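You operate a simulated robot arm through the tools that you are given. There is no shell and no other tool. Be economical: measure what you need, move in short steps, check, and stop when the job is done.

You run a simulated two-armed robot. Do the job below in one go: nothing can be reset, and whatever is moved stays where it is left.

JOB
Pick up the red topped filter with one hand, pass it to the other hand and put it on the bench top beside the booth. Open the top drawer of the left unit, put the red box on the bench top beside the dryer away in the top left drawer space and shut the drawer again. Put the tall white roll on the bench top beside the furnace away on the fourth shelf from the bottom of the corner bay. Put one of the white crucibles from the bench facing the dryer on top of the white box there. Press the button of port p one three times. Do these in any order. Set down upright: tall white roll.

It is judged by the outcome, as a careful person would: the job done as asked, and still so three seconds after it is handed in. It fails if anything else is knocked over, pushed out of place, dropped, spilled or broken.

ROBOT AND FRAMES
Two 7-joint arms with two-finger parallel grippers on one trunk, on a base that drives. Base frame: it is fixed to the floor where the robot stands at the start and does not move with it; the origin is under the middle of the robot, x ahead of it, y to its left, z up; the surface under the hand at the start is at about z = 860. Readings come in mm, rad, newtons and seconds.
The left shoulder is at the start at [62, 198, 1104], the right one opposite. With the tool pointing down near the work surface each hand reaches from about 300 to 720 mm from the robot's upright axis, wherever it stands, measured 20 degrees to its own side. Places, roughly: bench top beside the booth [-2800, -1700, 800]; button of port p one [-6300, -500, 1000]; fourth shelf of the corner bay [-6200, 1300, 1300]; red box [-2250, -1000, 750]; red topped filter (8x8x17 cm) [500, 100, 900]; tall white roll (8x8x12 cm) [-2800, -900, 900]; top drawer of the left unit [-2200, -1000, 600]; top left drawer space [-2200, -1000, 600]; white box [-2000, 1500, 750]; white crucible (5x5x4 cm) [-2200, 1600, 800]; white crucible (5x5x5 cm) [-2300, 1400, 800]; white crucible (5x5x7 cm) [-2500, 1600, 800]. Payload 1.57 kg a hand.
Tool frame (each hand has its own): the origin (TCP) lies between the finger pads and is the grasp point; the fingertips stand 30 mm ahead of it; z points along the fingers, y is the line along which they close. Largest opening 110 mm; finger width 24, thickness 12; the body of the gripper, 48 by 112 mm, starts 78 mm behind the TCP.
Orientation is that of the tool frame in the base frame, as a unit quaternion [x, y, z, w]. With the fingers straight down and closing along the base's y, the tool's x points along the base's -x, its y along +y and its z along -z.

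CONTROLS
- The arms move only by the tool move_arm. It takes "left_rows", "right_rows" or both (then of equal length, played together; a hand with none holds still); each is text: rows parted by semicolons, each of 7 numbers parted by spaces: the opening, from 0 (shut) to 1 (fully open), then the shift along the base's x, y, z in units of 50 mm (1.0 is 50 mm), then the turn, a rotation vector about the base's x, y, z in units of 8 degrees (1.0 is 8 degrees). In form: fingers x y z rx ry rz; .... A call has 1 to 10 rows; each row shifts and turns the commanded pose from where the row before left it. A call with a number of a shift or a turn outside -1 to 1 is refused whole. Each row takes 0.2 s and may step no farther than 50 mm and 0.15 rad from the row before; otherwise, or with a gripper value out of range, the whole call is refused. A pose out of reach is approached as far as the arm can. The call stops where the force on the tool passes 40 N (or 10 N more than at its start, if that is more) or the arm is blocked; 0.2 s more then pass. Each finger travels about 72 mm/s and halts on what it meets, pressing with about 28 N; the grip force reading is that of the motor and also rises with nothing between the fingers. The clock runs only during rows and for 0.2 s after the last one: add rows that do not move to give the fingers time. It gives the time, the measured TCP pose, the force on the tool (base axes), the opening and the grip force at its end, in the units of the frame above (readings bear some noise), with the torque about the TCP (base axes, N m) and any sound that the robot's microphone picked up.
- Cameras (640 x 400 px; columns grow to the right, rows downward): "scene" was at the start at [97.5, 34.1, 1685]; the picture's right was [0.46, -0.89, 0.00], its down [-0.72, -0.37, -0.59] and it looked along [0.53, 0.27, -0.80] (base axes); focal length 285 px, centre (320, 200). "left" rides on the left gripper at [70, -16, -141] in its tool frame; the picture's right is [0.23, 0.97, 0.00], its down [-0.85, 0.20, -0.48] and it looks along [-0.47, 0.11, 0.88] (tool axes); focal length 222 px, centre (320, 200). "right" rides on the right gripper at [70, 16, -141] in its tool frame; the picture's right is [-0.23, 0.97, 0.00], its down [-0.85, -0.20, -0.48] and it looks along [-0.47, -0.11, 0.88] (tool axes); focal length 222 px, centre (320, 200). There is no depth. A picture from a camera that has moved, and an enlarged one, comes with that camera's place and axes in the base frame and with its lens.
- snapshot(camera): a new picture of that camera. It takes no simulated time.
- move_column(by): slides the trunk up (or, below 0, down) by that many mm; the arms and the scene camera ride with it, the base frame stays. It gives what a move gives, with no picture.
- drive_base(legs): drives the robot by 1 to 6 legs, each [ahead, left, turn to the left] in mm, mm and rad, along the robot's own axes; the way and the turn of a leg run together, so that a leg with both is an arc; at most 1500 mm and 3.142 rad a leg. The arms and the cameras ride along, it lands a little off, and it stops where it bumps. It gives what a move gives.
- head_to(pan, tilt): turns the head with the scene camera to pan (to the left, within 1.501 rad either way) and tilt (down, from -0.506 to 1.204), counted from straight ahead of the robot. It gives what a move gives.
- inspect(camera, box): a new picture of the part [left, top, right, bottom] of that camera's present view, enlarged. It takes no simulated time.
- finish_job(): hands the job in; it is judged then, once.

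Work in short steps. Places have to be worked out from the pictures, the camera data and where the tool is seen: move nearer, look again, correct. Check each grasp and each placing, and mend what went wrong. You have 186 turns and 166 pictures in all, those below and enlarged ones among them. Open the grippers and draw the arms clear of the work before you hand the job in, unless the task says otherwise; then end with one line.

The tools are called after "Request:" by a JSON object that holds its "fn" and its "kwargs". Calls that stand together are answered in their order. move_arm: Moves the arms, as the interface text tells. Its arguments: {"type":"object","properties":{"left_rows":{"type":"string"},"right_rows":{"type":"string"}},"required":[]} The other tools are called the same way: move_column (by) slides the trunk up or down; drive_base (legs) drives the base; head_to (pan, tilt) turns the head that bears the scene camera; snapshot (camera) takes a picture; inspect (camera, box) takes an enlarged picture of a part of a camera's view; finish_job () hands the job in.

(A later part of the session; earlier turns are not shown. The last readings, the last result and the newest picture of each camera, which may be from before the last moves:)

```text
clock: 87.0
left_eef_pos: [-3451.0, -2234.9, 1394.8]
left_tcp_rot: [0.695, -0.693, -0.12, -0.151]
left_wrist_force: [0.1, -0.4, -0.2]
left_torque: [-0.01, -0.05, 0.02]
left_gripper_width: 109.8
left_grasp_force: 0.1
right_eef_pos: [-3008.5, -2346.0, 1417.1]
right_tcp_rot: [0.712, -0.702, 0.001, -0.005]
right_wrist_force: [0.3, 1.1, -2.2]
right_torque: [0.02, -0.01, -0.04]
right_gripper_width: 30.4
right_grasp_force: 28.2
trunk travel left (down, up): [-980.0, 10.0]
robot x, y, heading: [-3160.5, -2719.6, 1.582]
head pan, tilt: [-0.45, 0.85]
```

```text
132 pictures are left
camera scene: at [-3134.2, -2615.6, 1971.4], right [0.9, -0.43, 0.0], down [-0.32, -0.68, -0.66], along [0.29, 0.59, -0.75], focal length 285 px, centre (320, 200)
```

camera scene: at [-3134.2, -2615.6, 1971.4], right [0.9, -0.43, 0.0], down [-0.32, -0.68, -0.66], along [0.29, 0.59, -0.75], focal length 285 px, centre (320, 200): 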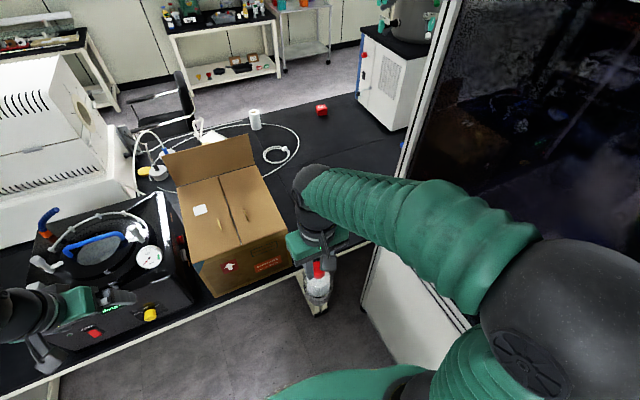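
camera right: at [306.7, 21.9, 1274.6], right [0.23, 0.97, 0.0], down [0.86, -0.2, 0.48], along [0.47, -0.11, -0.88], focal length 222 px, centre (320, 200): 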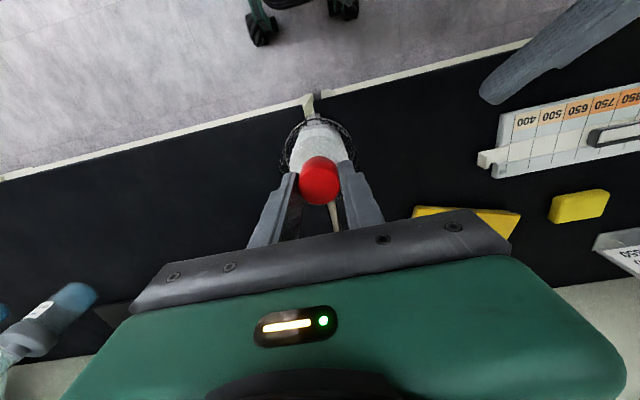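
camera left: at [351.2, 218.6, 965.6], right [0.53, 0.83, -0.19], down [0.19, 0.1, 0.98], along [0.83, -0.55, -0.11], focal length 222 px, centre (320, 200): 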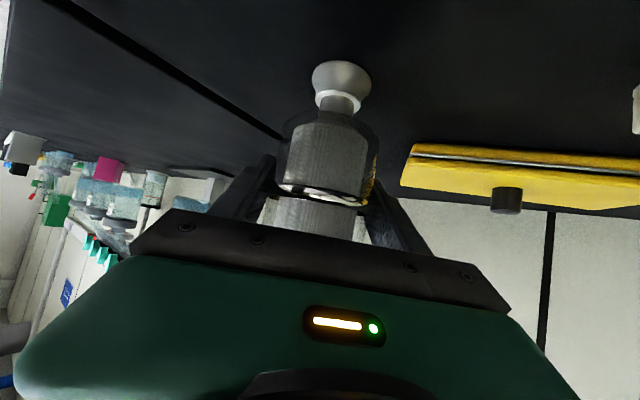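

The right elbow needs room from the booth, so I shift 120 mm left and then go ahead to the bench; the arms pass high above the box and pump.

Request:
{"fn": "drive_base", "kwargs": {"legs": [[0, 120, 0], [300, 0, 0]]}}

Request:
{"fn": "snapshot", "kwargs": {"camera": "scene"}}

Request:
{"fn": "snapshot", "kwargs": {"camera": "right"}}

```text
clock: 89.8
left_eef_pos: [-3591.9, -1945.5, 1393.5]
left_tcp_rot: [0.696, -0.691, -0.118, -0.158]
left_wrist_force: [-0.9, -0.4, 0.8]
left_torque: [0.05, -0.09, 0.02]
left_gripper_width: 110.1
left_grasp_force: 0.0
right_eef_pos: [-3148.8, -2056.7, 1423.3]
right_tcp_rot: [0.711, -0.703, 0.003, -0.013]
right_wrist_force: [-0.3, 0.4, -2.2]
right_torque: [0.03, 0.0, 0.0]
right_gripper_width: 30.3
right_grasp_force: 27.9
trunk travel left (down, up): [-980.0, 10.0]
robot x, y, heading: [-3286.4, -2419.6, 1.577]
head pan, tilt: [-0.45, 0.85]
```

```text
131 pictures are left
camera scene: at [-3296.3, -2330.5, 1972.2], right [0.9, -0.43, 0.02], down [-0.31, -0.68, -0.67], along [0.3, 0.6, -0.74], focal length 285 px, centre (320, 200)
```

scene: 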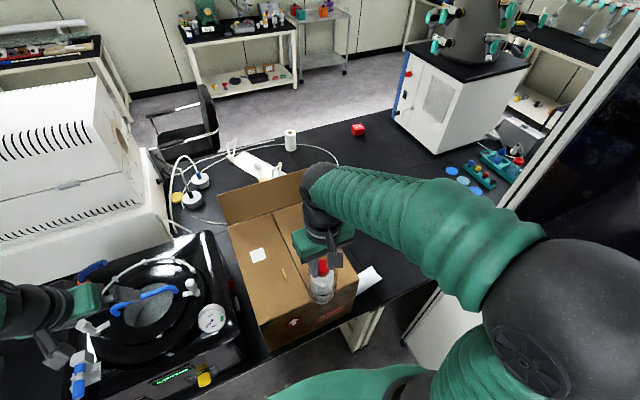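

```text
130 pictures are left
camera right: at [-3168.5, -2128.0, 1562.4], right [-0.98, 0.22, -0.02], down [0.18, 0.85, 0.49], along [0.12, 0.48, -0.87], focal length 222 px, centre (320, 200)
```

right: 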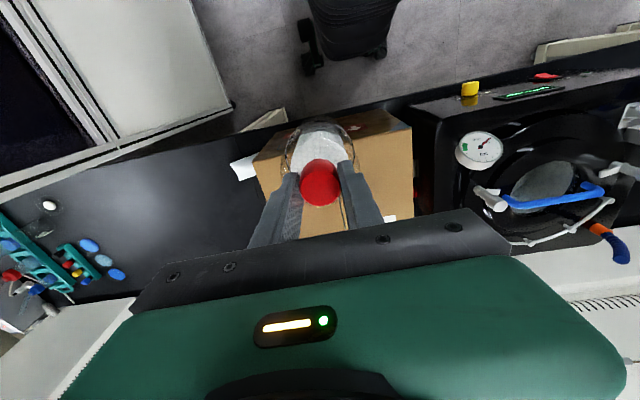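

The card lies near [-2860, -1920]; the bench right of and behind it is bare. I swing the right hand over to about [-2770, -1850], still high.

Request:
{"fn": "move_arm", "kwargs": {"right_rows": "0 0.84 0.46 0 0 0 0;0 0.84 0.46 0 0 0 0;0 0.84 0.46 0 0 0 0;0 0.84 0.46 0 0 0 0;0 0.84 0.46 0 0 0 0;0 0.84 0.46 0 0 0 0;0 0.84 0.46 0 0 0 0;0 0.84 0.46 0 0 0 0;0 0.84 0.46 0 0 0 0;0 0 0 0 0 0 0"}}

Request:
{"fn": "snapshot", "kwargs": {"camera": "scene"}}

Request:
{"fn": "snapshot", "kwargs": {"camera": "right"}}

```text
clock: 92.0
left_eef_pos: [-3548.5, -1938.4, 1401.7]
left_tcp_rot: [-0.694, 0.694, 0.127, 0.146]
left_wrist_force: [0.0, 0.0, -0.3]
left_torque: [-0.01, 0.03, 0.01]
left_gripper_width: 110.1
left_grasp_force: 0.3
right_eef_pos: [-2743.4, -1857.0, 1410.2]
right_tcp_rot: [0.711, -0.703, -0.006, 0.002]
right_wrist_force: [1.0, -0.5, -1.7]
right_torque: [-0.01, 0.05, 0.03]
right_gripper_width: 30.3
right_grasp_force: 28.4
right hand out of reach, approached as far as the arm can: row 9
trunk travel left (down, up): [-980.0, 10.0]
robot x, y, heading: [-3280.4, -2421.1, 1.58]
head pan, tilt: [-0.45, 0.85]
```

```text
129 pictures are left
camera scene: at [-3235.5, -2318.5, 1971.0], right [0.9, -0.43, -0.01], down [-0.33, -0.68, -0.66], along [0.28, 0.59, -0.75], focal length 285 px, centre (320, 200)
```

scene: 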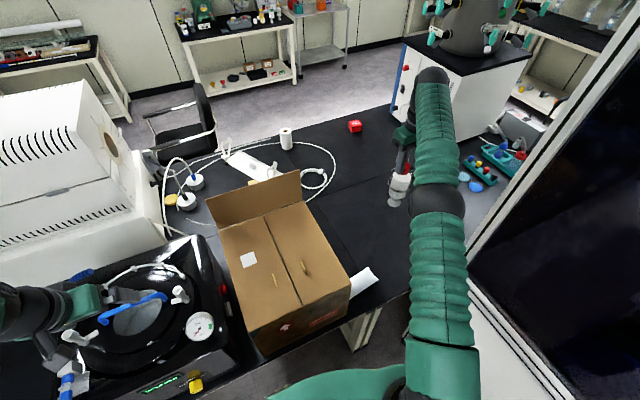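

```text
128 pictures are left
camera right: at [-2757.5, -1929.2, 1550.7], right [-0.98, 0.22, 0.01], down [0.2, 0.85, 0.48], along [0.09, 0.47, -0.88], focal length 222 px, centre (320, 200)
```

right: 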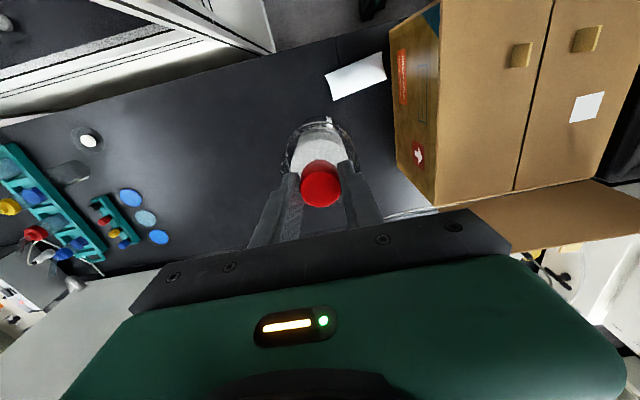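

The spot under the filter is bare. I lower the trunk 250 mm and check clearance.

Request:
{"fn": "move_column", "kwargs": {"by": -250}}

Request:
{"fn": "snapshot", "kwargs": {"camera": "scene"}}

Request:
{"fn": "snapshot", "kwargs": {"camera": "right"}}

```text
clock: 94.6
left_eef_pos: [-3560.1, -1937.1, 1148.0]
left_tcp_rot: [0.694, -0.693, -0.124, -0.148]
left_wrist_force: [0.3, -0.2, -0.1]
left_torque: [-0.01, 0.0, 0.03]
left_gripper_width: 110.0
left_grasp_force: 0.1
right_eef_pos: [-2754.6, -1857.2, 1162.7]
right_tcp_rot: [0.711, -0.703, -0.003, -0.002]
right_wrist_force: [0.3, 0.2, -2.4]
right_torque: [0.0, -0.01, -0.03]
right_gripper_width: 30.7
right_grasp_force: 28.4
trunk travel left (down, up): [-730.0, 260.0]
robot x, y, heading: [-3282.4, -2420.4, 1.577]
head pan, tilt: [-0.45, 0.85]
```

```text
127 pictures are left
camera scene: at [-3250.5, -2317.9, 1721.2], right [0.9, -0.43, 0.0], down [-0.32, -0.68, -0.66], along [0.28, 0.59, -0.75], focal length 285 px, centre (320, 200)
```

scene: 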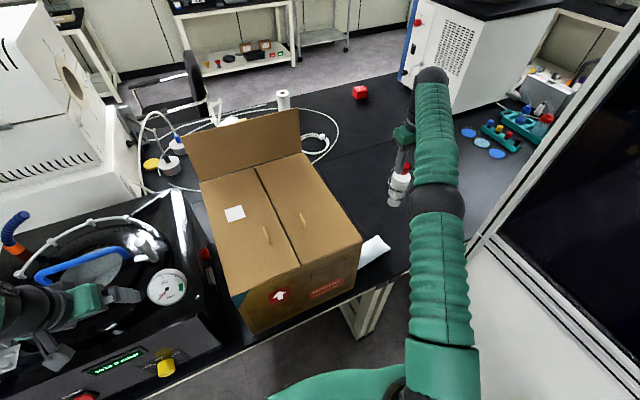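

```text
126 pictures are left
camera right: at [-2770.7, -1927.9, 1303.8], right [-0.98, 0.22, 0.0], down [0.19, 0.85, 0.48], along [0.1, 0.47, -0.88], focal length 222 px, centre (320, 200)
```

right: 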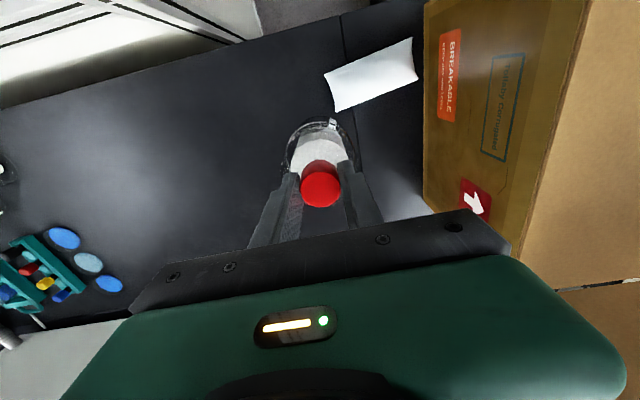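

Clear so far. The left hand is coming near the pump, so I raise and draw it back, then lower the trunk another 100.

Request:
{"fn": "move_arm", "kwargs": {"left_rows": "1 0 0 1 0 0 0;1 0 0 1 0 0 0;1 0 0 1 0 0 0;1 0 -0.5 0.8 0 0 0;1 0 -0.8 0 0 0 0"}}

Request:
{"fn": "move_column", "kwargs": {"by": -105}}

Request:
{"fn": "inspect", "kwargs": {"camera": "scene", "box": [320, 60, 520, 280]}}

Request:
{"fn": "snapshot", "kwargs": {"camera": "right"}}

```text
clock: 95.8
left_eef_pos: [-3558.8, -2005.7, 1340.7]
left_tcp_rot: [0.694, -0.693, -0.125, -0.15]
left_wrist_force: [-1.6, -0.2, 0.0]
left_torque: [0.04, -0.01, 0.01]
left_gripper_width: 110.0
left_grasp_force: 0.1
right_eef_pos: [-2753.7, -1861.4, 1164.4]
right_tcp_rot: [0.711, -0.703, -0.004, -0.003]
right_wrist_force: [0.4, -0.4, -2.7]
right_torque: [0.03, 0.04, 0.0]
right_gripper_width: 30.5
right_grasp_force: 28.5
trunk travel left (down, up): [-730.0, 260.0]
robot x, y, heading: [-3285.7, -2422.5, 1.575]
head pan, tilt: [-0.45, 0.85]
```

```text
clock: 97.2
left_eef_pos: [-3560.6, -2002.2, 1234.8]
left_tcp_rot: [0.694, -0.693, -0.124, -0.149]
left_wrist_force: [1.0, -1.1, 0.1]
left_torque: [-0.01, -0.02, -0.01]
left_gripper_width: 110.1
left_grasp_force: 0.1
right_eef_pos: [-2755.0, -1856.9, 1058.6]
right_tcp_rot: [0.712, -0.703, -0.003, -0.001]
right_wrist_force: [-0.1, -0.3, -1.7]
right_torque: [0.02, 0.03, -0.01]
right_gripper_width: 30.6
right_grasp_force: 28.0
trunk travel left (down, up): [-625.0, 365.0]
robot x, y, heading: [-3286.0, -2423.7, 1.573]
head pan, tilt: [-0.45, 0.85]
```

```text
1.82 times, centred on (420, 170) of scene
camera zoom: at [-3250.5, -2318.9, 1616.3], right [0.9, -0.43, 0.0], down [-0.32, -0.68, -0.66], along [0.28, 0.59, -0.75], focal length 518 px, centre (138, 254)
```

zoom: 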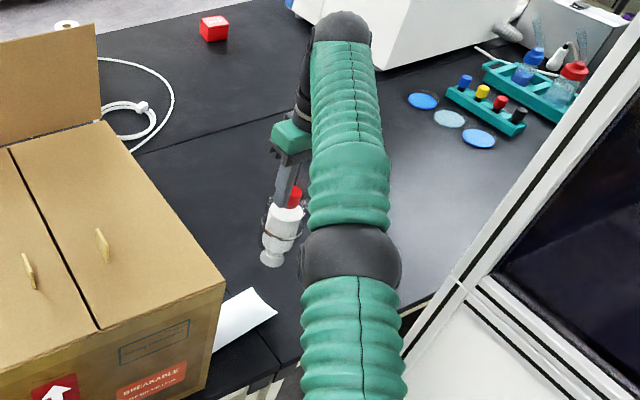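

```text
124 pictures are left
camera right: at [-2771.2, -1928.4, 1199.0], right [-0.98, 0.22, 0.0], down [0.19, 0.85, 0.48], along [0.1, 0.47, -0.88], focal length 222 px, centre (320, 200)
```

right: 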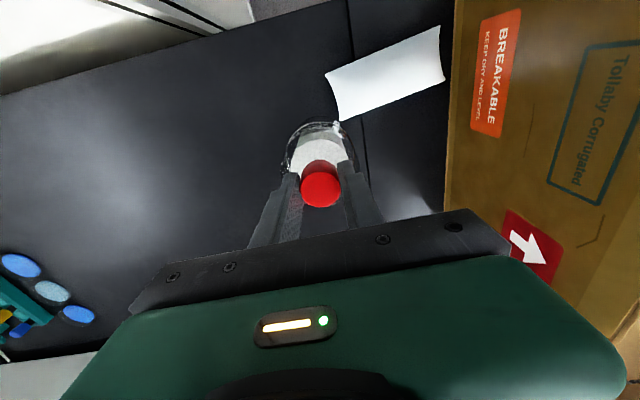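

The foot is about 25 mm above the bench. I lower with the arm in small steps until the wrist force shows contact.

Request:
{"fn": "move_arm", "kwargs": {"right_rows": "0 0 0 -0.15 0 0 0;0 0 0 -0.15 0 0 0;0 0 0 -0.1 0 0 0;0 0 0 0 0 0 0"}}

```text
clock: 98.2
left_eef_pos: [-3559.7, -2001.6, 1234.0]
left_tcp_rot: [0.694, -0.693, -0.124, -0.148]
left_wrist_force: [-0.6, -0.4, -0.2]
left_torque: [0.01, 0.01, -0.03]
left_gripper_width: 109.7
left_grasp_force: 0.1
right_eef_pos: [-2755.4, -1858.1, 1037.7]
right_tcp_rot: [0.711, -0.703, -0.003, -0.002]
right_wrist_force: [0.5, 0.5, -2.4]
right_torque: [0.0, 0.0, 0.0]
right_gripper_width: 30.3
right_grasp_force: 28.1
trunk travel left (down, up): [-625.0, 365.0]
robot x, y, heading: [-3282.8, -2421.8, 1.58]
head pan, tilt: [-0.45, 0.85]
```

Request:
{"fn": "move_arm", "kwargs": {"right_rows": "0 0 0 -0.06 0 0 0;0 0 0 -0.04 0 0 0;0 0 0 0 0 0 0"}}

Request:
{"fn": "inspect", "kwargs": {"camera": "scene", "box": [370, 130, 450, 230]}}

```text
clock: 99.0
left_eef_pos: [-3560.2, -2001.2, 1232.9]
left_tcp_rot: [0.695, -0.693, -0.124, -0.149]
left_wrist_force: [0.5, 0.2, 0.0]
left_torque: [0.02, -0.02, -0.02]
left_gripper_width: 110.1
left_grasp_force: 0.0
right_eef_pos: [-2755.3, -1858.5, 1032.2]
right_tcp_rot: [0.712, -0.703, -0.003, -0.002]
right_wrist_force: [0.0, 1.0, -1.0]
right_torque: [0.04, 0.0, 0.0]
right_gripper_width: 30.5
right_grasp_force: 28.0
trunk travel left (down, up): [-625.0, 365.0]
robot x, y, heading: [-3285.1, -2424.0, 1.578]
head pan, tilt: [-0.45, 0.85]
```

```text
4.00 times, centred on (410, 180) of scene
camera zoom: at [-3250.6, -2318.8, 1616.2], right [0.9, -0.43, 0.0], down [-0.32, -0.68, -0.66], along [0.28, 0.59, -0.75], focal length 1140 px, centre (-40, 280)
```

zoom: 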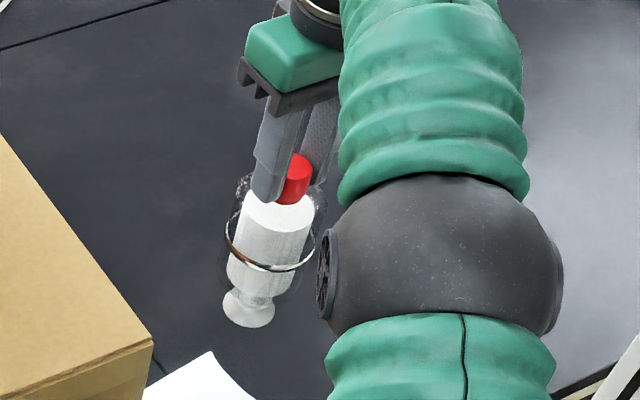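

Request:
{"fn": "move_arm", "kwargs": {"right_rows": "0 0 0 -0.04 0 0 0;0 0 0 -0.04 0 0 0;0 0 0 0 0 0 0"}}

```text
clock: 99.8
left_eef_pos: [-3559.7, -2002.5, 1234.0]
left_tcp_rot: [-0.694, 0.694, 0.123, 0.148]
left_wrist_force: [0.4, 0.2, 0.0]
left_torque: [-0.02, -0.03, -0.01]
left_gripper_width: 110.2
left_grasp_force: 0.1
right_eef_pos: [-2755.7, -1857.7, 1029.1]
right_tcp_rot: [0.712, -0.703, -0.003, -0.002]
right_wrist_force: [-1.1, -0.4, -2.1]
right_torque: [-0.01, 0.01, -0.01]
right_gripper_width: 30.5
right_grasp_force: 28.0
trunk travel left (down, up): [-625.0, 365.0]
robot x, y, heading: [-3286.3, -2421.8, 1.581]
head pan, tilt: [-0.45, 0.85]
```

Still free; I keep lowering.

Request:
{"fn": "move_arm", "kwargs": {"right_rows": "0 0 0 -0.06 0 0 0;0 0 0 -0.06 0 0 0;0 0 0 -0.06 0 0 0;0 0 0 0 0 0 0"}}

Request:
{"fn": "inspect", "kwargs": {"camera": "scene", "box": [370, 130, 450, 230]}}

```text
clock: 100.8
left_eef_pos: [-3559.9, -2002.2, 1234.3]
left_tcp_rot: [0.694, -0.693, -0.124, -0.148]
left_wrist_force: [0.8, 0.1, 0.1]
left_torque: [0.01, -0.02, 0.0]
left_gripper_width: 110.2
left_grasp_force: 0.0
right_eef_pos: [-2755.6, -1858.4, 1019.9]
right_tcp_rot: [0.712, -0.703, -0.002, -0.002]
right_wrist_force: [-1.0, 0.2, -1.6]
right_torque: [-0.01, -0.01, 0.03]
right_gripper_width: 30.8
right_grasp_force: 27.6
trunk travel left (down, up): [-625.0, 365.0]
robot x, y, heading: [-3284.4, -2420.3, 1.582]
head pan, tilt: [-0.45, 0.85]
```

```text
4.00 times, centred on (410, 180) of scene
camera zoom: at [-3250.6, -2318.8, 1616.2], right [0.9, -0.43, 0.0], down [-0.32, -0.68, -0.66], along [0.28, 0.59, -0.75], focal length 1140 px, centre (-40, 280)
```

zoom: 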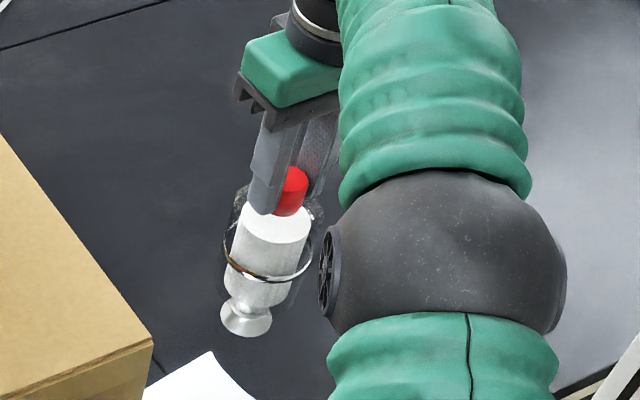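

Request:
{"fn": "move_arm", "kwargs": {"right_rows": "0 0 0 -0.08 0 0 0;0 0 0 -0.08 0 0 0;0 0 0 -0.08 0 0 0;0 0 0 -0.08 0 0 0;0 0 0 0 0 0 0"}}

Request:
{"fn": "snapshot", "kwargs": {"camera": "right"}}

```text
clock: 102.0
left_eef_pos: [-3559.6, -2003.5, 1233.7]
left_tcp_rot: [0.695, -0.693, -0.124, -0.148]
left_wrist_force: [0.5, 0.2, 0.6]
left_torque: [0.0, 0.01, -0.01]
left_gripper_width: 110.2
left_grasp_force: 0.1
right_eef_pos: [-2755.0, -1857.9, 1004.2]
right_tcp_rot: [0.711, -0.703, -0.004, -0.002]
right_wrist_force: [-0.9, -0.2, -2.1]
right_torque: [0.03, -0.02, 0.01]
right_gripper_width: 30.6
right_grasp_force: 28.4
trunk travel left (down, up): [-625.0, 365.0]
robot x, y, heading: [-3282.4, -2421.0, 1.576]
head pan, tilt: [-0.45, 0.85]
```

```text
121 pictures are left
camera right: at [-2771.8, -1929.1, 1144.5], right [-0.98, 0.22, 0.0], down [0.19, 0.85, 0.48], along [0.1, 0.47, -0.88], focal length 222 px, centre (320, 200)
```

right: 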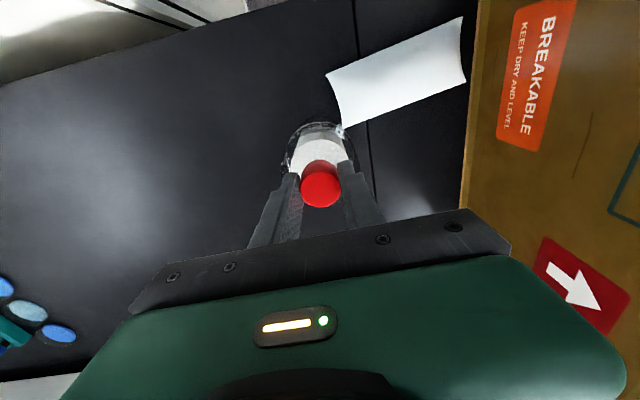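

The card's corner is only about 35 mm from the filter's axis, so I shift the filter 45 mm away from it (+x, slightly back) before lowering on.

Request:
{"fn": "move_arm", "kwargs": {"right_rows": "0 0.45 -0.25 0 0 0 0;0 0.45 -0.25 0 0 0 0;0 0 0 0 0 0 0;0 0 0 -0.08 0 0 0;0 0 0 -0.08 0 0 0;0 0 0 -0.08 0 0 0;0 0 0 0 0 0 0"}}

Request:
{"fn": "snapshot", "kwargs": {"camera": "right"}}

Request:
{"fn": "snapshot", "kwargs": {"camera": "scene"}}

```text
clock: 103.6
left_eef_pos: [-3560.2, -2002.4, 1233.5]
left_tcp_rot: [0.695, -0.693, -0.126, -0.148]
left_wrist_force: [0.0, 0.1, -0.4]
left_torque: [-0.02, 0.04, -0.01]
left_gripper_width: 109.9
left_grasp_force: 0.0
right_eef_pos: [-2710.0, -1883.4, 990.9]
right_tcp_rot: [0.712, -0.702, -0.004, -0.002]
right_wrist_force: [-1.0, -0.3, -1.7]
right_torque: [-0.02, 0.0, -0.01]
right_gripper_width: 30.5
right_grasp_force: 27.5
trunk travel left (down, up): [-625.0, 365.0]
robot x, y, heading: [-3288.2, -2420.8, 1.577]
head pan, tilt: [-0.45, 0.85]
```

```text
120 pictures are left
camera right: at [-2726.7, -1953.5, 1132.3], right [-0.98, 0.22, 0.0], down [0.19, 0.85, 0.48], along [0.1, 0.47, -0.88], focal length 222 px, centre (320, 200)
```

right: 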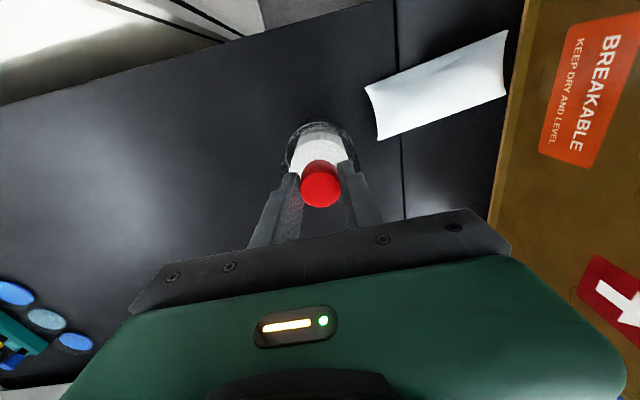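

```text
119 pictures are left
camera scene: at [-3250.3, -2319.0, 1616.2], right [0.9, -0.43, 0.0], down [-0.32, -0.68, -0.66], along [0.28, 0.59, -0.75], focal length 285 px, centre (320, 200)
```

scene: 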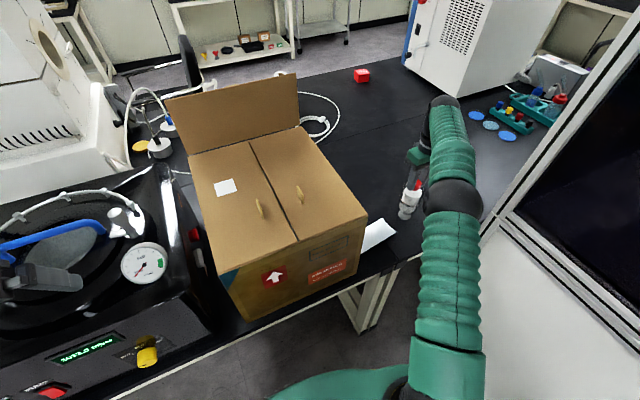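

Request:
{"fn": "move_arm", "kwargs": {"right_rows": "0 0 0 -0.08 0 0 0;0 0 0 -0.08 0 0 0;0 0 0 -0.08 0 0 0;0 0 0 0 0 0 0"}}

Request:
{"fn": "inspect", "kwargs": {"camera": "scene", "box": [370, 150, 450, 250]}}

```text
clock: 104.6
left_eef_pos: [-3559.5, -2002.3, 1235.0]
left_tcp_rot: [0.694, -0.693, -0.124, -0.148]
left_wrist_force: [0.7, -0.2, -0.2]
left_torque: [0.0, -0.01, 0.0]
left_gripper_width: 109.9
left_grasp_force: 0.0
right_eef_pos: [-2710.8, -1882.4, 979.0]
right_tcp_rot: [0.711, -0.703, -0.003, -0.003]
right_wrist_force: [-0.8, -0.1, -2.5]
right_torque: [-0.01, 0.04, -0.02]
right_gripper_width: 30.6
right_grasp_force: 27.8
trunk travel left (down, up): [-625.0, 365.0]
robot x, y, heading: [-3283.7, -2421.6, 1.575]
head pan, tilt: [-0.45, 0.85]
```

```text
4.00 times, centred on (410, 200) of scene
camera zoom: at [-3250.2, -2318.9, 1616.2], right [0.9, -0.43, 0.0], down [-0.32, -0.68, -0.66], along [0.28, 0.59, -0.75], focal length 1140 px, centre (-40, 200)
```

zoom: 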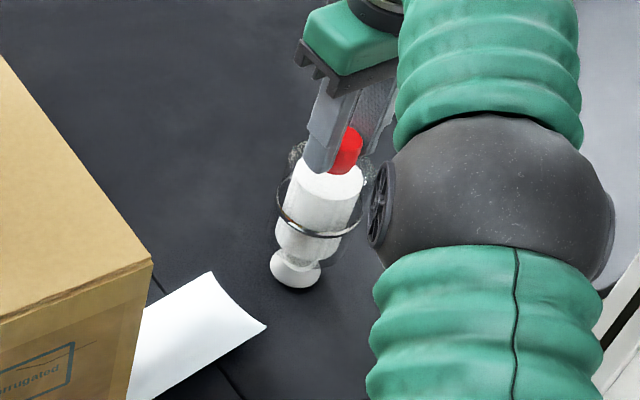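

Request:
{"fn": "move_arm", "kwargs": {"right_rows": "0 0 0 -0.06 0 0 0;0 0 0 -0.06 0 0 0;0 0 0 -0.06 0 0 0;0 0 0 0 0 0 0"}}

```text
clock: 105.6
left_eef_pos: [-3562.3, -2004.3, 1233.5]
left_tcp_rot: [0.694, -0.693, -0.125, -0.149]
left_wrist_force: [0.4, 0.0, 0.7]
left_torque: [-0.01, 0.03, 0.0]
left_gripper_width: 110.1
left_grasp_force: 0.1
right_eef_pos: [-2711.0, -1884.1, 976.0]
right_tcp_rot: [0.711, -0.703, -0.003, -0.006]
right_wrist_force: [3.4, 2.2, 20.0]
right_torque: [0.06, -0.29, 0.01]
right_gripper_width: 30.5
right_grasp_force: 27.9
trunk travel left (down, up): [-625.0, 365.0]
robot x, y, heading: [-3283.7, -2423.4, 1.579]
head pan, tilt: [-0.45, 0.85]
```

Contact: the bench is at z≈802. I ease the pressure, open, and lift straight up.

Request:
{"fn": "move_arm", "kwargs": {"right_rows": "0 0 0 0.09 0 0 0;0 0 0 0 0 0 0;0.6 0 0 0 0 0 0;0.8 0 0 0 0 0 0;1 0 0 0 0 0 0;1 0 0 0.3 0 0 0;1 0 0 0.8 0 0 0;1 0 0 0.8 0 0 0;1 0 0 0 0 0 0"}}

Request:
{"fn": "snapshot", "kwargs": {"camera": "right"}}

```text
clock: 107.6
left_eef_pos: [-3559.7, -2001.8, 1233.0]
left_tcp_rot: [0.694, -0.693, -0.124, -0.148]
left_wrist_force: [0.7, 0.1, 0.6]
left_torque: [0.02, 0.03, -0.02]
left_gripper_width: 110.1
left_grasp_force: 0.0
right_eef_pos: [-2718.4, -1887.8, 1058.1]
right_tcp_rot: [0.711, -0.703, -0.002, -0.002]
right_wrist_force: [-0.3, -0.6, -0.7]
right_torque: [0.02, 0.01, -0.01]
right_gripper_width: 110.0
right_grasp_force: 0.2
right hand out of reach, approached as far as the arm can: row 8
trunk travel left (down, up): [-625.0, 365.0]
robot x, y, heading: [-3287.9, -2421.0, 1.58]
head pan, tilt: [-0.45, 0.85]
```

```text
117 pictures are left
camera right: at [-2734.0, -1957.9, 1199.7], right [-0.98, 0.22, 0.0], down [0.19, 0.85, 0.48], along [0.1, 0.47, -0.88], focal length 222 px, centre (320, 200)
```

right: 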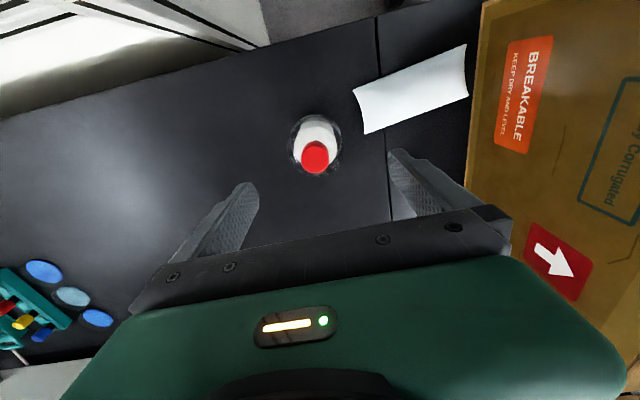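

The filter stands upright and free. I raise the trunk, fold the right arm back and reverse away.

Request:
{"fn": "move_column", "kwargs": {"by": 300}}

Request:
{"fn": "move_arm", "kwargs": {"right_rows": "1 -0.8 -0.4 0 0 0 0;1 -0.8 -0.4 0 0 0 0;1 -0.8 -0.4 0 0 0 0;1 -0.8 -0.4 0 0 0 0;1 -0.8 -0.4 0 0 0 0;1 -0.8 -0.4 0 0 0 0;1 -0.8 -0.4 0 0 0 0;1 -0.8 -0.4 0 0 0 0;1 -0.8 -0.4 0 0 0 0"}}

Request:
{"fn": "drive_base", "kwargs": {"legs": [[-650, 0, 0], [0, 0, 1.35]]}}

Request:
{"fn": "head_to", "kwargs": {"pan": -0.1, "tilt": 0.35}}

Request:
{"fn": "snapshot", "kwargs": {"camera": "scene"}}

```text
clock: 110.6
left_eef_pos: [-3559.2, -2001.2, 1533.3]
left_tcp_rot: [0.695, -0.693, -0.124, -0.148]
left_wrist_force: [-0.1, -0.6, -0.6]
left_torque: [0.0, 0.0, -0.01]
left_gripper_width: 110.1
left_grasp_force: 0.1
right_eef_pos: [-2717.4, -1885.7, 1359.7]
right_tcp_rot: [0.711, -0.703, -0.004, -0.001]
right_wrist_force: [0.4, -0.6, 0.1]
right_torque: [0.01, 0.0, 0.02]
right_gripper_width: 109.9
right_grasp_force: 0.0
trunk travel left (down, up): [-925.0, 65.0]
robot x, y, heading: [-3283.3, -2418.9, 1.574]
head pan, tilt: [-0.45, 0.85]
```

```text
clock: 112.6
left_eef_pos: [-3562.7, -2004.3, 1533.1]
left_tcp_rot: [0.694, -0.693, -0.124, -0.149]
left_wrist_force: [0.8, -0.5, 0.6]
left_torque: [0.03, -0.02, 0.01]
left_gripper_width: 109.8
left_grasp_force: 0.0
right_eef_pos: [-3080.2, -2069.1, 1360.1]
right_tcp_rot: [0.711, -0.703, -0.003, -0.003]
right_wrist_force: [0.2, 0.3, -0.1]
right_torque: [-0.01, -0.01, -0.01]
right_gripper_width: 110.0
right_grasp_force: 0.0
trunk travel left (down, up): [-925.0, 65.0]
robot x, y, heading: [-3286.6, -2427.0, 1.579]
head pan, tilt: [-0.45, 0.85]
```

```text
clock: 119.5
left_eef_pos: [-3756.4, -3241.6, 1533.3]
left_tcp_rot: [0.974, -0.115, -0.19, -0.041]
left_wrist_force: [0.1, 0.4, 0.2]
left_torque: [0.01, -0.01, -0.03]
left_gripper_width: 110.2
left_grasp_force: 0.0
right_eef_pos: [-3578.1, -2787.4, 1358.9]
right_tcp_rot: [0.994, -0.111, -0.004, -0.001]
right_wrist_force: [0.2, -0.3, -0.1]
right_torque: [0.02, -0.03, -0.01]
right_gripper_width: 110.1
right_grasp_force: 0.2
trunk travel left (down, up): [-925.0, 65.0]
robot x, y, heading: [-3285.1, -3069.1, 2.911]
head pan, tilt: [-0.45, 0.85]
```

```text
clock: 120.4
left_eef_pos: [-3756.4, -3242.5, 1533.1]
left_tcp_rot: [0.975, -0.114, -0.189, -0.04]
left_wrist_force: [-0.4, -0.5, -0.5]
left_torque: [-0.01, 0.01, -0.01]
left_gripper_width: 110.1
left_grasp_force: 0.1
right_eef_pos: [-3579.8, -2788.0, 1359.1]
right_tcp_rot: [0.994, -0.112, -0.004, 0.0]
right_wrist_force: [0.2, -0.5, -0.1]
right_torque: [-0.01, 0.0, 0.0]
right_gripper_width: 110.0
right_grasp_force: 0.1
trunk travel left (down, up): [-925.0, 65.0]
robot x, y, heading: [-3284.6, -3068.9, 2.911]
head pan, tilt: [-0.099, 0.351]
```

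```text
116 pictures are left
camera scene: at [-3403.4, -3035.9, 1960.0], right [0.32, 0.95, 0.0], down [0.33, -0.11, -0.94], along [-0.89, 0.3, -0.35], focal length 285 px, centre (320, 200)
```

scene: 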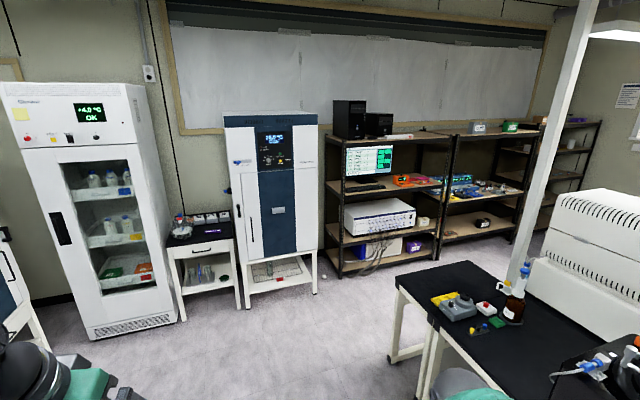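

The monitor shows port states. I enlarge the shelf region.

Request:
{"fn": "inspect", "kwargs": {"camera": "scene", "box": [325, 90, 555, 280]}}

Request:
{"fn": "inspect", "kwargs": {"camera": "scene", "box": [335, 140, 425, 240]}}

```text
2.11 times, centred on (440, 185) of scene
camera zoom: at [-3403.4, -3035.9, 1960.0], right [0.32, 0.95, 0.0], down [0.33, -0.11, -0.94], along [-0.89, 0.3, -0.35], focal length 600 px, centre (67, 232)
```

zoom: 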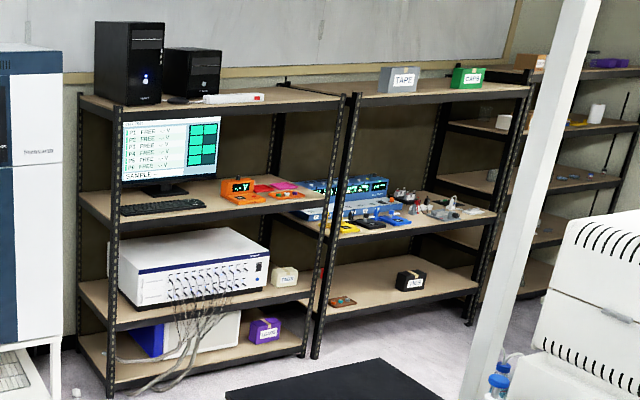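

```text
4.00 times, centred on (380, 190) of scene
camera zoom: at [-3403.4, -3035.9, 1960.0], right [0.32, 0.95, 0.0], down [0.33, -0.11, -0.94], along [-0.89, 0.3, -0.35], focal length 1140 px, centre (80, 240)
```

zoom: 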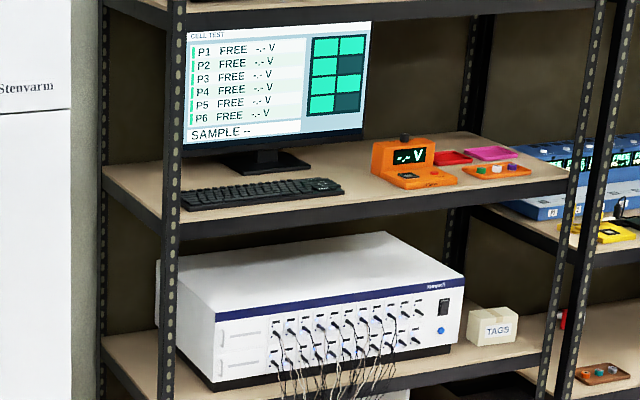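

P1 should be the left end of the blue device on the middle bay's shelf (near [-6300, -450, 880]). I drive west past the island's end and then up the gap to face it.

Request:
{"fn": "drive_base", "kwargs": {"legs": [[0, 0, 0.23], [1500, 0, 0], [200, 0, -1.571], [0, 350, 0], [1400, 0, 0], [1100, 0, 0]]}}

Request:
{"fn": "drive_base", "kwargs": {"legs": [[0, 0, 1.571]]}}

Request:
{"fn": "head_to", "kwargs": {"pan": 0, "tilt": 0.6}}

Request:
{"fn": "snapshot", "kwargs": {"camera": "scene"}}

```text
clock: 146.3
left_eef_pos: [-5513.8, -14.5, 1534.8]
left_tcp_rot: [-0.685, 0.702, 0.123, 0.151]
left_wrist_force: [0.3, 0.0, 0.0]
left_torque: [0.02, 0.0, 0.03]
left_gripper_width: 110.0
left_grasp_force: 0.0
right_eef_pos: [-5031.4, -91.3, 1360.5]
right_tcp_rot: [-0.703, 0.711, 0.004, 0.003]
right_wrist_force: [0.8, -0.2, 1.2]
right_torque: [0.02, 0.01, 0.02]
right_gripper_width: 110.0
right_grasp_force: 0.0
trunk travel left (down, up): [-925.0, 65.0]
robot x, y, heading: [-5247.8, -434.1, 1.551]
head pan, tilt: [-0.099, 0.351]
cut short: leg 3
```

```text
clock: 150.5
left_eef_pos: [-5670.8, -707.7, 1532.6]
left_tcp_rot: [0.981, -0.009, -0.193, -0.019]
left_wrist_force: [-1.1, 0.5, -0.5]
left_torque: [0.0, 0.0, 0.01]
left_gripper_width: 110.0
left_grasp_force: 0.1
right_eef_pos: [-5597.3, -225.5, 1358.6]
right_tcp_rot: [1.0, -0.003, -0.003, 0.0]
right_wrist_force: [-0.3, -0.7, 0.4]
right_torque: [0.01, 0.01, -0.01]
right_gripper_width: 110.0
right_grasp_force: 0.2
trunk travel left (down, up): [-925.0, 65.0]
robot x, y, heading: [-5244.4, -439.6, 3.128]
head pan, tilt: [-0.099, 0.351]
```

```text
clock: 151.3
left_eef_pos: [-5671.9, -706.8, 1533.2]
left_tcp_rot: [0.981, -0.007, -0.192, -0.019]
left_wrist_force: [-0.7, 0.4, -0.8]
left_torque: [-0.02, 0.03, 0.02]
left_gripper_width: 109.7
left_grasp_force: 0.0
right_eef_pos: [-5597.7, -226.4, 1359.2]
right_tcp_rot: [1.0, -0.002, -0.003, 0.0]
right_wrist_force: [0.5, 1.0, -0.2]
right_torque: [0.01, 0.0, 0.01]
right_gripper_width: 109.7
right_grasp_force: 0.2
trunk travel left (down, up): [-925.0, 65.0]
robot x, y, heading: [-5249.1, -436.3, 3.138]
head pan, tilt: [0.0, 0.6]
```

```text
113 pictures are left
camera scene: at [-5368.5, -439.3, 1937.3], right [0.01, 1.0, 0.0], down [0.57, -0.01, -0.82], along [-0.82, 0.01, -0.57], focal length 285 px, centre (320, 200)
```

scene: 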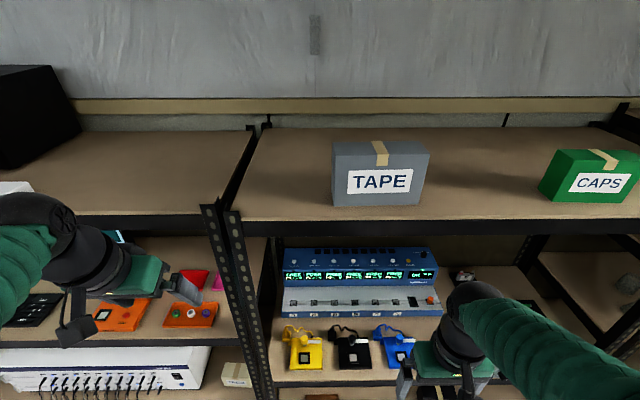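

I enlarge the blue device.

Request:
{"fn": "inspect", "kwargs": {"camera": "scene", "box": [270, 230, 450, 380]}}

```text
2.67 times, centred on (360, 305) of scene
camera zoom: at [-5368.5, -439.3, 1937.3], right [0.01, 1.0, 0.0], down [0.57, -0.01, -0.82], along [-0.82, 0.01, -0.57], focal length 760 px, centre (213, -80)
```

zoom: 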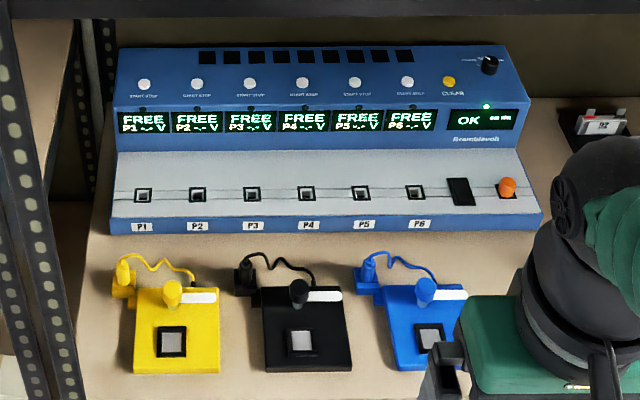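

The white START/STOP buttons sit on the sloped top panel; P1's is the leftmost. I lower the trunk for a second view angle and move a bit closer.

Request:
{"fn": "move_column", "kwargs": {"by": -420}}

Request:
{"fn": "drive_base", "kwargs": {"legs": [[120, 0, 0]]}}

Request:
{"fn": "head_to", "kwargs": {"pan": 0.1, "tilt": 0.55}}

Request:
{"fn": "snapshot", "kwargs": {"camera": "scene"}}

```text
refused: -420 is not a number from -400 to 400
```

```text
clock: 152.5
left_eef_pos: [-5774.3, -707.4, 1537.9]
left_tcp_rot: [0.98, -0.007, -0.198, -0.018]
left_wrist_force: [0.9, 0.3, -0.3]
left_torque: [0.03, 0.06, -0.01]
left_gripper_width: 110.1
left_grasp_force: 0.1
right_eef_pos: [-5702.0, -225.7, 1362.8]
right_tcp_rot: [1.0, -0.003, -0.009, 0.0]
right_wrist_force: [0.5, -0.6, 1.3]
right_torque: [-0.01, 0.1, 0.03]
right_gripper_width: 110.0
right_grasp_force: 0.1
trunk travel left (down, up): [-925.0, 65.0]
robot x, y, heading: [-5366.5, -439.2, 3.132]
head pan, tilt: [0.0, 0.6]
```

```text
clock: 153.2
left_eef_pos: [-5783.2, -707.6, 1535.9]
left_tcp_rot: [0.981, -0.007, -0.195, -0.02]
left_wrist_force: [0.7, -0.2, 0.3]
left_torque: [0.03, 0.04, 0.0]
left_gripper_width: 109.7
left_grasp_force: 0.1
right_eef_pos: [-5710.4, -225.1, 1361.1]
right_tcp_rot: [1.0, -0.003, -0.008, 0.0]
right_wrist_force: [-0.4, 0.2, 0.2]
right_torque: [-0.01, 0.03, 0.01]
right_gripper_width: 109.9
right_grasp_force: 0.0
trunk travel left (down, up): [-925.0, 65.0]
robot x, y, heading: [-5364.0, -439.3, 3.129]
head pan, tilt: [0.099, 0.55]
```

```text
111 pictures are left
camera scene: at [-5479.3, -447.5, 1942.4], right [-0.09, 1.0, 0.0], down [0.52, 0.05, -0.85], along [-0.85, -0.08, -0.52], focal length 285 px, centre (320, 200)
```

scene: 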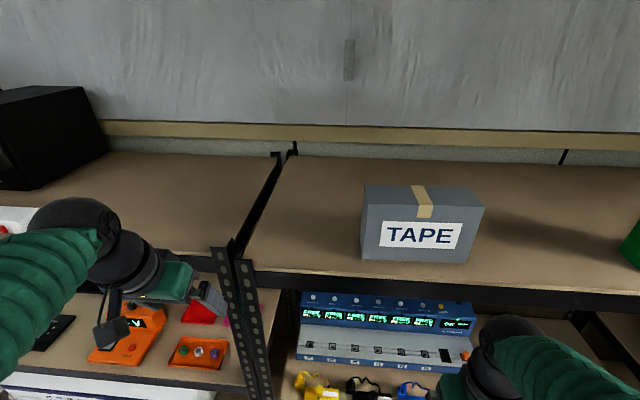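

Request:
{"fn": "move_column", "kwargs": {"by": -400}}

Request:
{"fn": "snapshot", "kwargs": {"camera": "scene"}}

```text
clock: 157.0
left_eef_pos: [-5790.3, -706.5, 1133.7]
left_tcp_rot: [0.981, -0.006, -0.192, -0.02]
left_wrist_force: [0.7, -0.2, -0.4]
left_torque: [0.01, 0.03, 0.01]
left_gripper_width: 110.0
left_grasp_force: 0.1
right_eef_pos: [-5717.0, -223.2, 957.9]
right_tcp_rot: [1.0, -0.003, -0.004, 0.0]
right_wrist_force: [-0.4, -0.3, -0.6]
right_torque: [0.01, -0.03, -0.04]
right_gripper_width: 109.9
right_grasp_force: 0.1
trunk travel left (down, up): [-525.0, 465.0]
robot x, y, heading: [-5363.0, -436.5, 3.132]
head pan, tilt: [0.099, 0.55]
```

```text
110 pictures are left
camera scene: at [-5487.7, -447.1, 1541.8], right [-0.09, 1.0, 0.0], down [0.52, 0.05, -0.85], along [-0.85, -0.08, -0.52], focal length 285 px, centre (320, 200)
```

scene: 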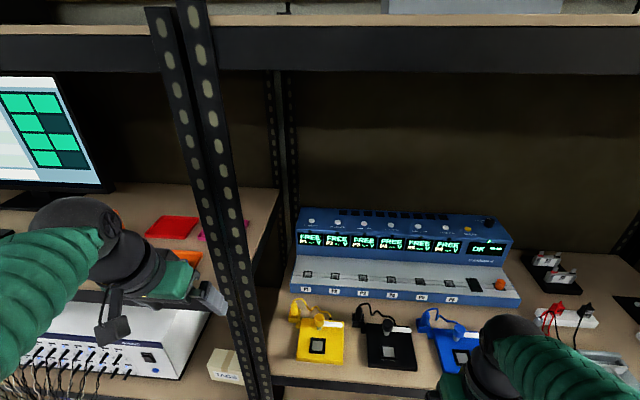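

Triangulating two views puts the P1 button at about [-6255, -547, 988]. I bring the left hand in line in front of it, pitched forward about 46°, with fingers shut.

Request:
{"fn": "move_arm", "kwargs": {"left_rows": "0.5 0.5 0.6 0 0 1 0;0.2 0.5 0.6 0 0 1 0;0 0.5 0.6 0 0 1 0;0 0.5 0.6 0 0 0 0;0 0 0.7 0 0 0 0;0 0 0 0 0 0 0", "right_rows": "1 0.6 0.3 0 0 0 0;1 0.6 0.3 0 0 0 0;1 0.6 0 0 0 0 0;1 0 0 0 0 0 0;1 0 0 0 0 0 0;1 0 0 0 0 0 0"}}

Request:
{"fn": "move_column", "kwargs": {"by": 80}}

Request:
{"fn": "drive_base", "kwargs": {"legs": [[130, 0, 0]]}}

Request:
{"fn": "snapshot", "kwargs": {"camera": "left"}}

Request:
{"fn": "snapshot", "kwargs": {"camera": "scene"}}

```text
clock: 158.4
left_eef_pos: [-5810.0, -614.7, 1026.1]
left_tcp_rot: [0.939, -0.01, -0.344, -0.018]
left_wrist_force: [0.0, 0.0, 0.6]
left_torque: [-0.02, -0.05, -0.04]
left_gripper_width: 0.0
left_grasp_force: 21.3
left hand out of reach, approached as far as the arm can: row 1, 2, 3, 4
right_eef_pos: [-5639.5, -193.8, 953.1]
right_tcp_rot: [1.0, -0.003, -0.004, 0.001]
right_wrist_force: [-0.9, 0.1, -0.6]
right_torque: [0.02, -0.03, -0.01]
right_gripper_width: 110.3
right_grasp_force: 0.1
right hand out of reach, approached as far as the arm can: row 3
trunk travel left (down, up): [-525.0, 465.0]
robot x, y, heading: [-5363.8, -435.7, 3.137]
head pan, tilt: [0.099, 0.55]
```

```text
clock: 159.6
left_eef_pos: [-5810.6, -614.3, 1105.3]
left_tcp_rot: [0.939, -0.01, -0.343, -0.018]
left_wrist_force: [1.1, 0.4, 0.0]
left_torque: [-0.03, 0.0, -0.03]
left_gripper_width: 0.0
left_grasp_force: 20.8
right_eef_pos: [-5639.0, -193.1, 1031.6]
right_tcp_rot: [1.0, -0.002, -0.003, 0.0]
right_wrist_force: [-1.6, 0.0, -0.6]
right_torque: [-0.04, -0.01, 0.03]
right_gripper_width: 110.0
right_grasp_force: 0.0
trunk travel left (down, up): [-605.0, 385.0]
robot x, y, heading: [-5364.9, -438.6, 3.132]
head pan, tilt: [0.099, 0.55]
```

```text
clock: 160.5
left_eef_pos: [-5831.2, -615.4, 1109.3]
left_tcp_rot: [0.94, -0.01, -0.34, -0.019]
left_wrist_force: [44.0, -5.4, 28.4]
left_torque: [-0.28, 0.07, 0.51]
left_gripper_width: 0.3
left_grasp_force: 20.9
right_eef_pos: [-5667.4, -194.0, 1035.4]
right_tcp_rot: [1.0, -0.001, -0.007, 0.001]
right_wrist_force: [1.2, -0.1, 0.0]
right_torque: [-0.01, -0.02, 0.0]
right_gripper_width: 110.1
right_grasp_force: 0.0
trunk travel left (down, up): [-605.0, 385.0]
robot x, y, heading: [-5398.9, -435.1, 3.136]
head pan, tilt: [0.099, 0.55]
stopped in leg 1: the force on the tool passed its limit at 176 N (the readings are from after the stop); the commanded pose is now the measured one
```

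```text
109 pictures are left
camera left: at [-5688.8, -604.6, 1174.3], right [0.15, -0.97, -0.17], down [-0.36, -0.21, 0.91], along [-0.92, -0.07, -0.38], focal length 222 px, centre (320, 200)
```

left: 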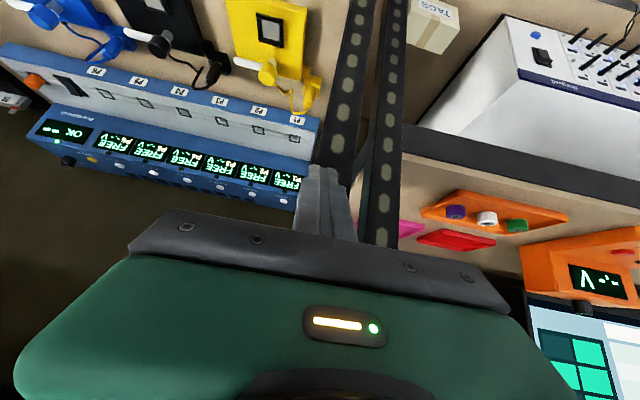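

```text
108 pictures are left
camera scene: at [-5502.9, -445.9, 1623.6], right [-0.09, 1.0, 0.0], down [0.51, 0.05, -0.86], along [-0.86, -0.08, -0.51], focal length 285 px, centre (320, 200)
```

scene: 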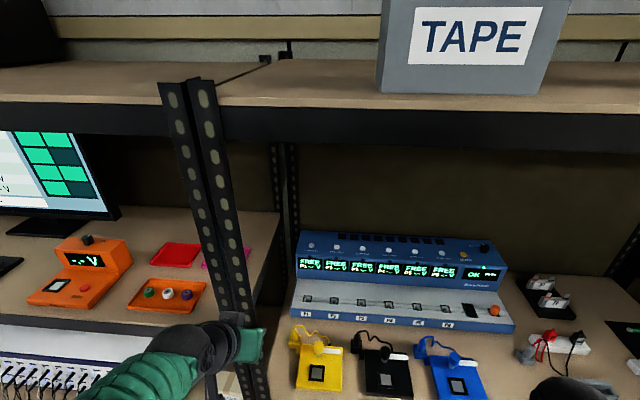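

The shut fingers touched the shelf post — my line was too near it. I back straight off, shift right so the arm clears the post, and check that nothing moved.

Request:
{"fn": "drive_base", "kwargs": {"legs": [[-150, 0, 0], [0, -250, 0]]}}

Request:
{"fn": "snapshot", "kwargs": {"camera": "scene"}}

```text
clock: 163.3
left_eef_pos: [-5693.0, -376.9, 1103.4]
left_tcp_rot: [0.942, -0.008, -0.335, -0.024]
left_wrist_force: [0.2, -0.4, -0.2]
left_torque: [0.0, -0.02, 0.0]
left_gripper_width: 0.1
left_grasp_force: 21.2
right_eef_pos: [-5525.7, 43.2, 1034.8]
right_tcp_rot: [1.0, -0.003, -0.003, -0.004]
right_wrist_force: [-0.2, 0.5, -0.2]
right_torque: [0.03, -0.03, -0.01]
right_gripper_width: 110.0
right_grasp_force: 0.2
trunk travel left (down, up): [-605.0, 385.0]
robot x, y, heading: [-5248.9, -191.2, 3.13]
head pan, tilt: [0.099, 0.55]
```

```text
107 pictures are left
camera scene: at [-5372.3, -215.2, 1621.7], right [-0.09, 1.0, 0.01], down [0.52, 0.06, -0.85], along [-0.85, -0.07, -0.52], focal length 285 px, centre (320, 200)
```

scene: 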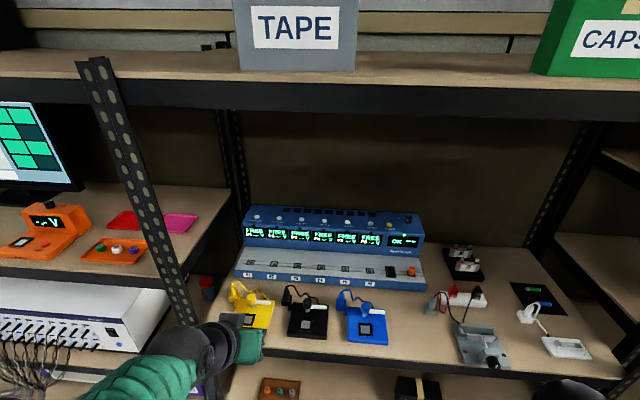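

Nothing was displaced. Now the lane is clear, so I drive 230 mm ahead with the left hand entering the bay well right of the post.

Request:
{"fn": "drive_base", "kwargs": {"legs": [[230, 0, 0]]}}

Request:
{"fn": "snapshot", "kwargs": {"camera": "left"}}

Request:
{"fn": "snapshot", "kwargs": {"camera": "scene"}}

```text
clock: 165.0
left_eef_pos: [-5921.2, -367.1, 1104.3]
left_tcp_rot: [0.942, -0.011, -0.336, -0.021]
left_wrist_force: [-0.4, 0.2, -0.7]
left_torque: [0.0, -0.01, -0.01]
left_gripper_width: 0.0
left_grasp_force: 21.5
right_eef_pos: [-5753.3, 52.9, 1032.9]
right_tcp_rot: [1.0, -0.002, -0.003, 0.0]
right_wrist_force: [0.9, 0.2, 0.0]
right_torque: [0.03, -0.01, 0.01]
right_gripper_width: 110.0
right_grasp_force: 0.1
trunk travel left (down, up): [-605.0, 385.0]
robot x, y, heading: [-5477.8, -189.1, 3.134]
head pan, tilt: [0.099, 0.55]
```

```text
106 pictures are left
camera left: at [-5777.8, -356.5, 1170.2], right [0.14, -0.97, -0.17], down [-0.37, -0.22, 0.91], along [-0.92, -0.07, -0.39], focal length 222 px, centre (320, 200)
```

left: 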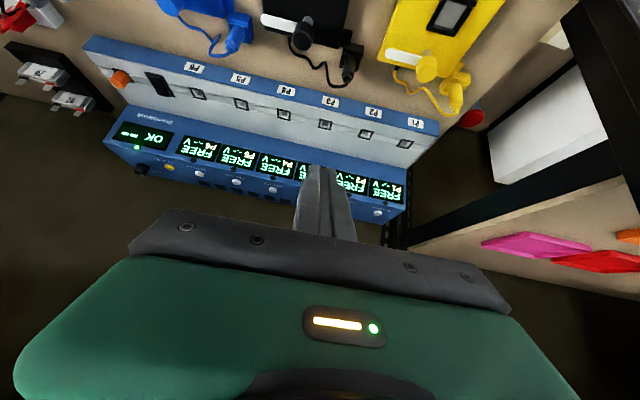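

```text
105 pictures are left
camera scene: at [-5599.2, -199.9, 1621.9], right [-0.09, 1.0, 0.0], down [0.52, 0.05, -0.85], along [-0.85, -0.07, -0.52], focal length 285 px, centre (320, 200)
```

scene: 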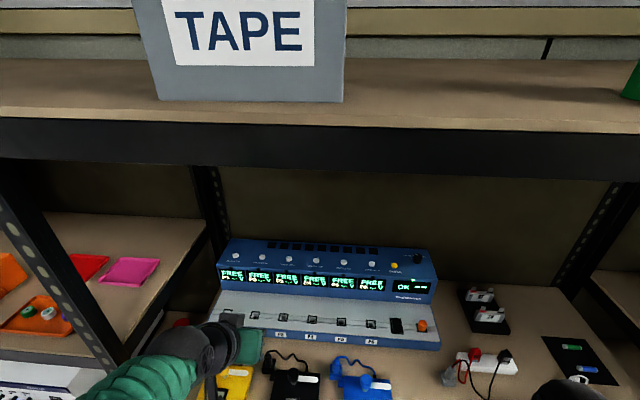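

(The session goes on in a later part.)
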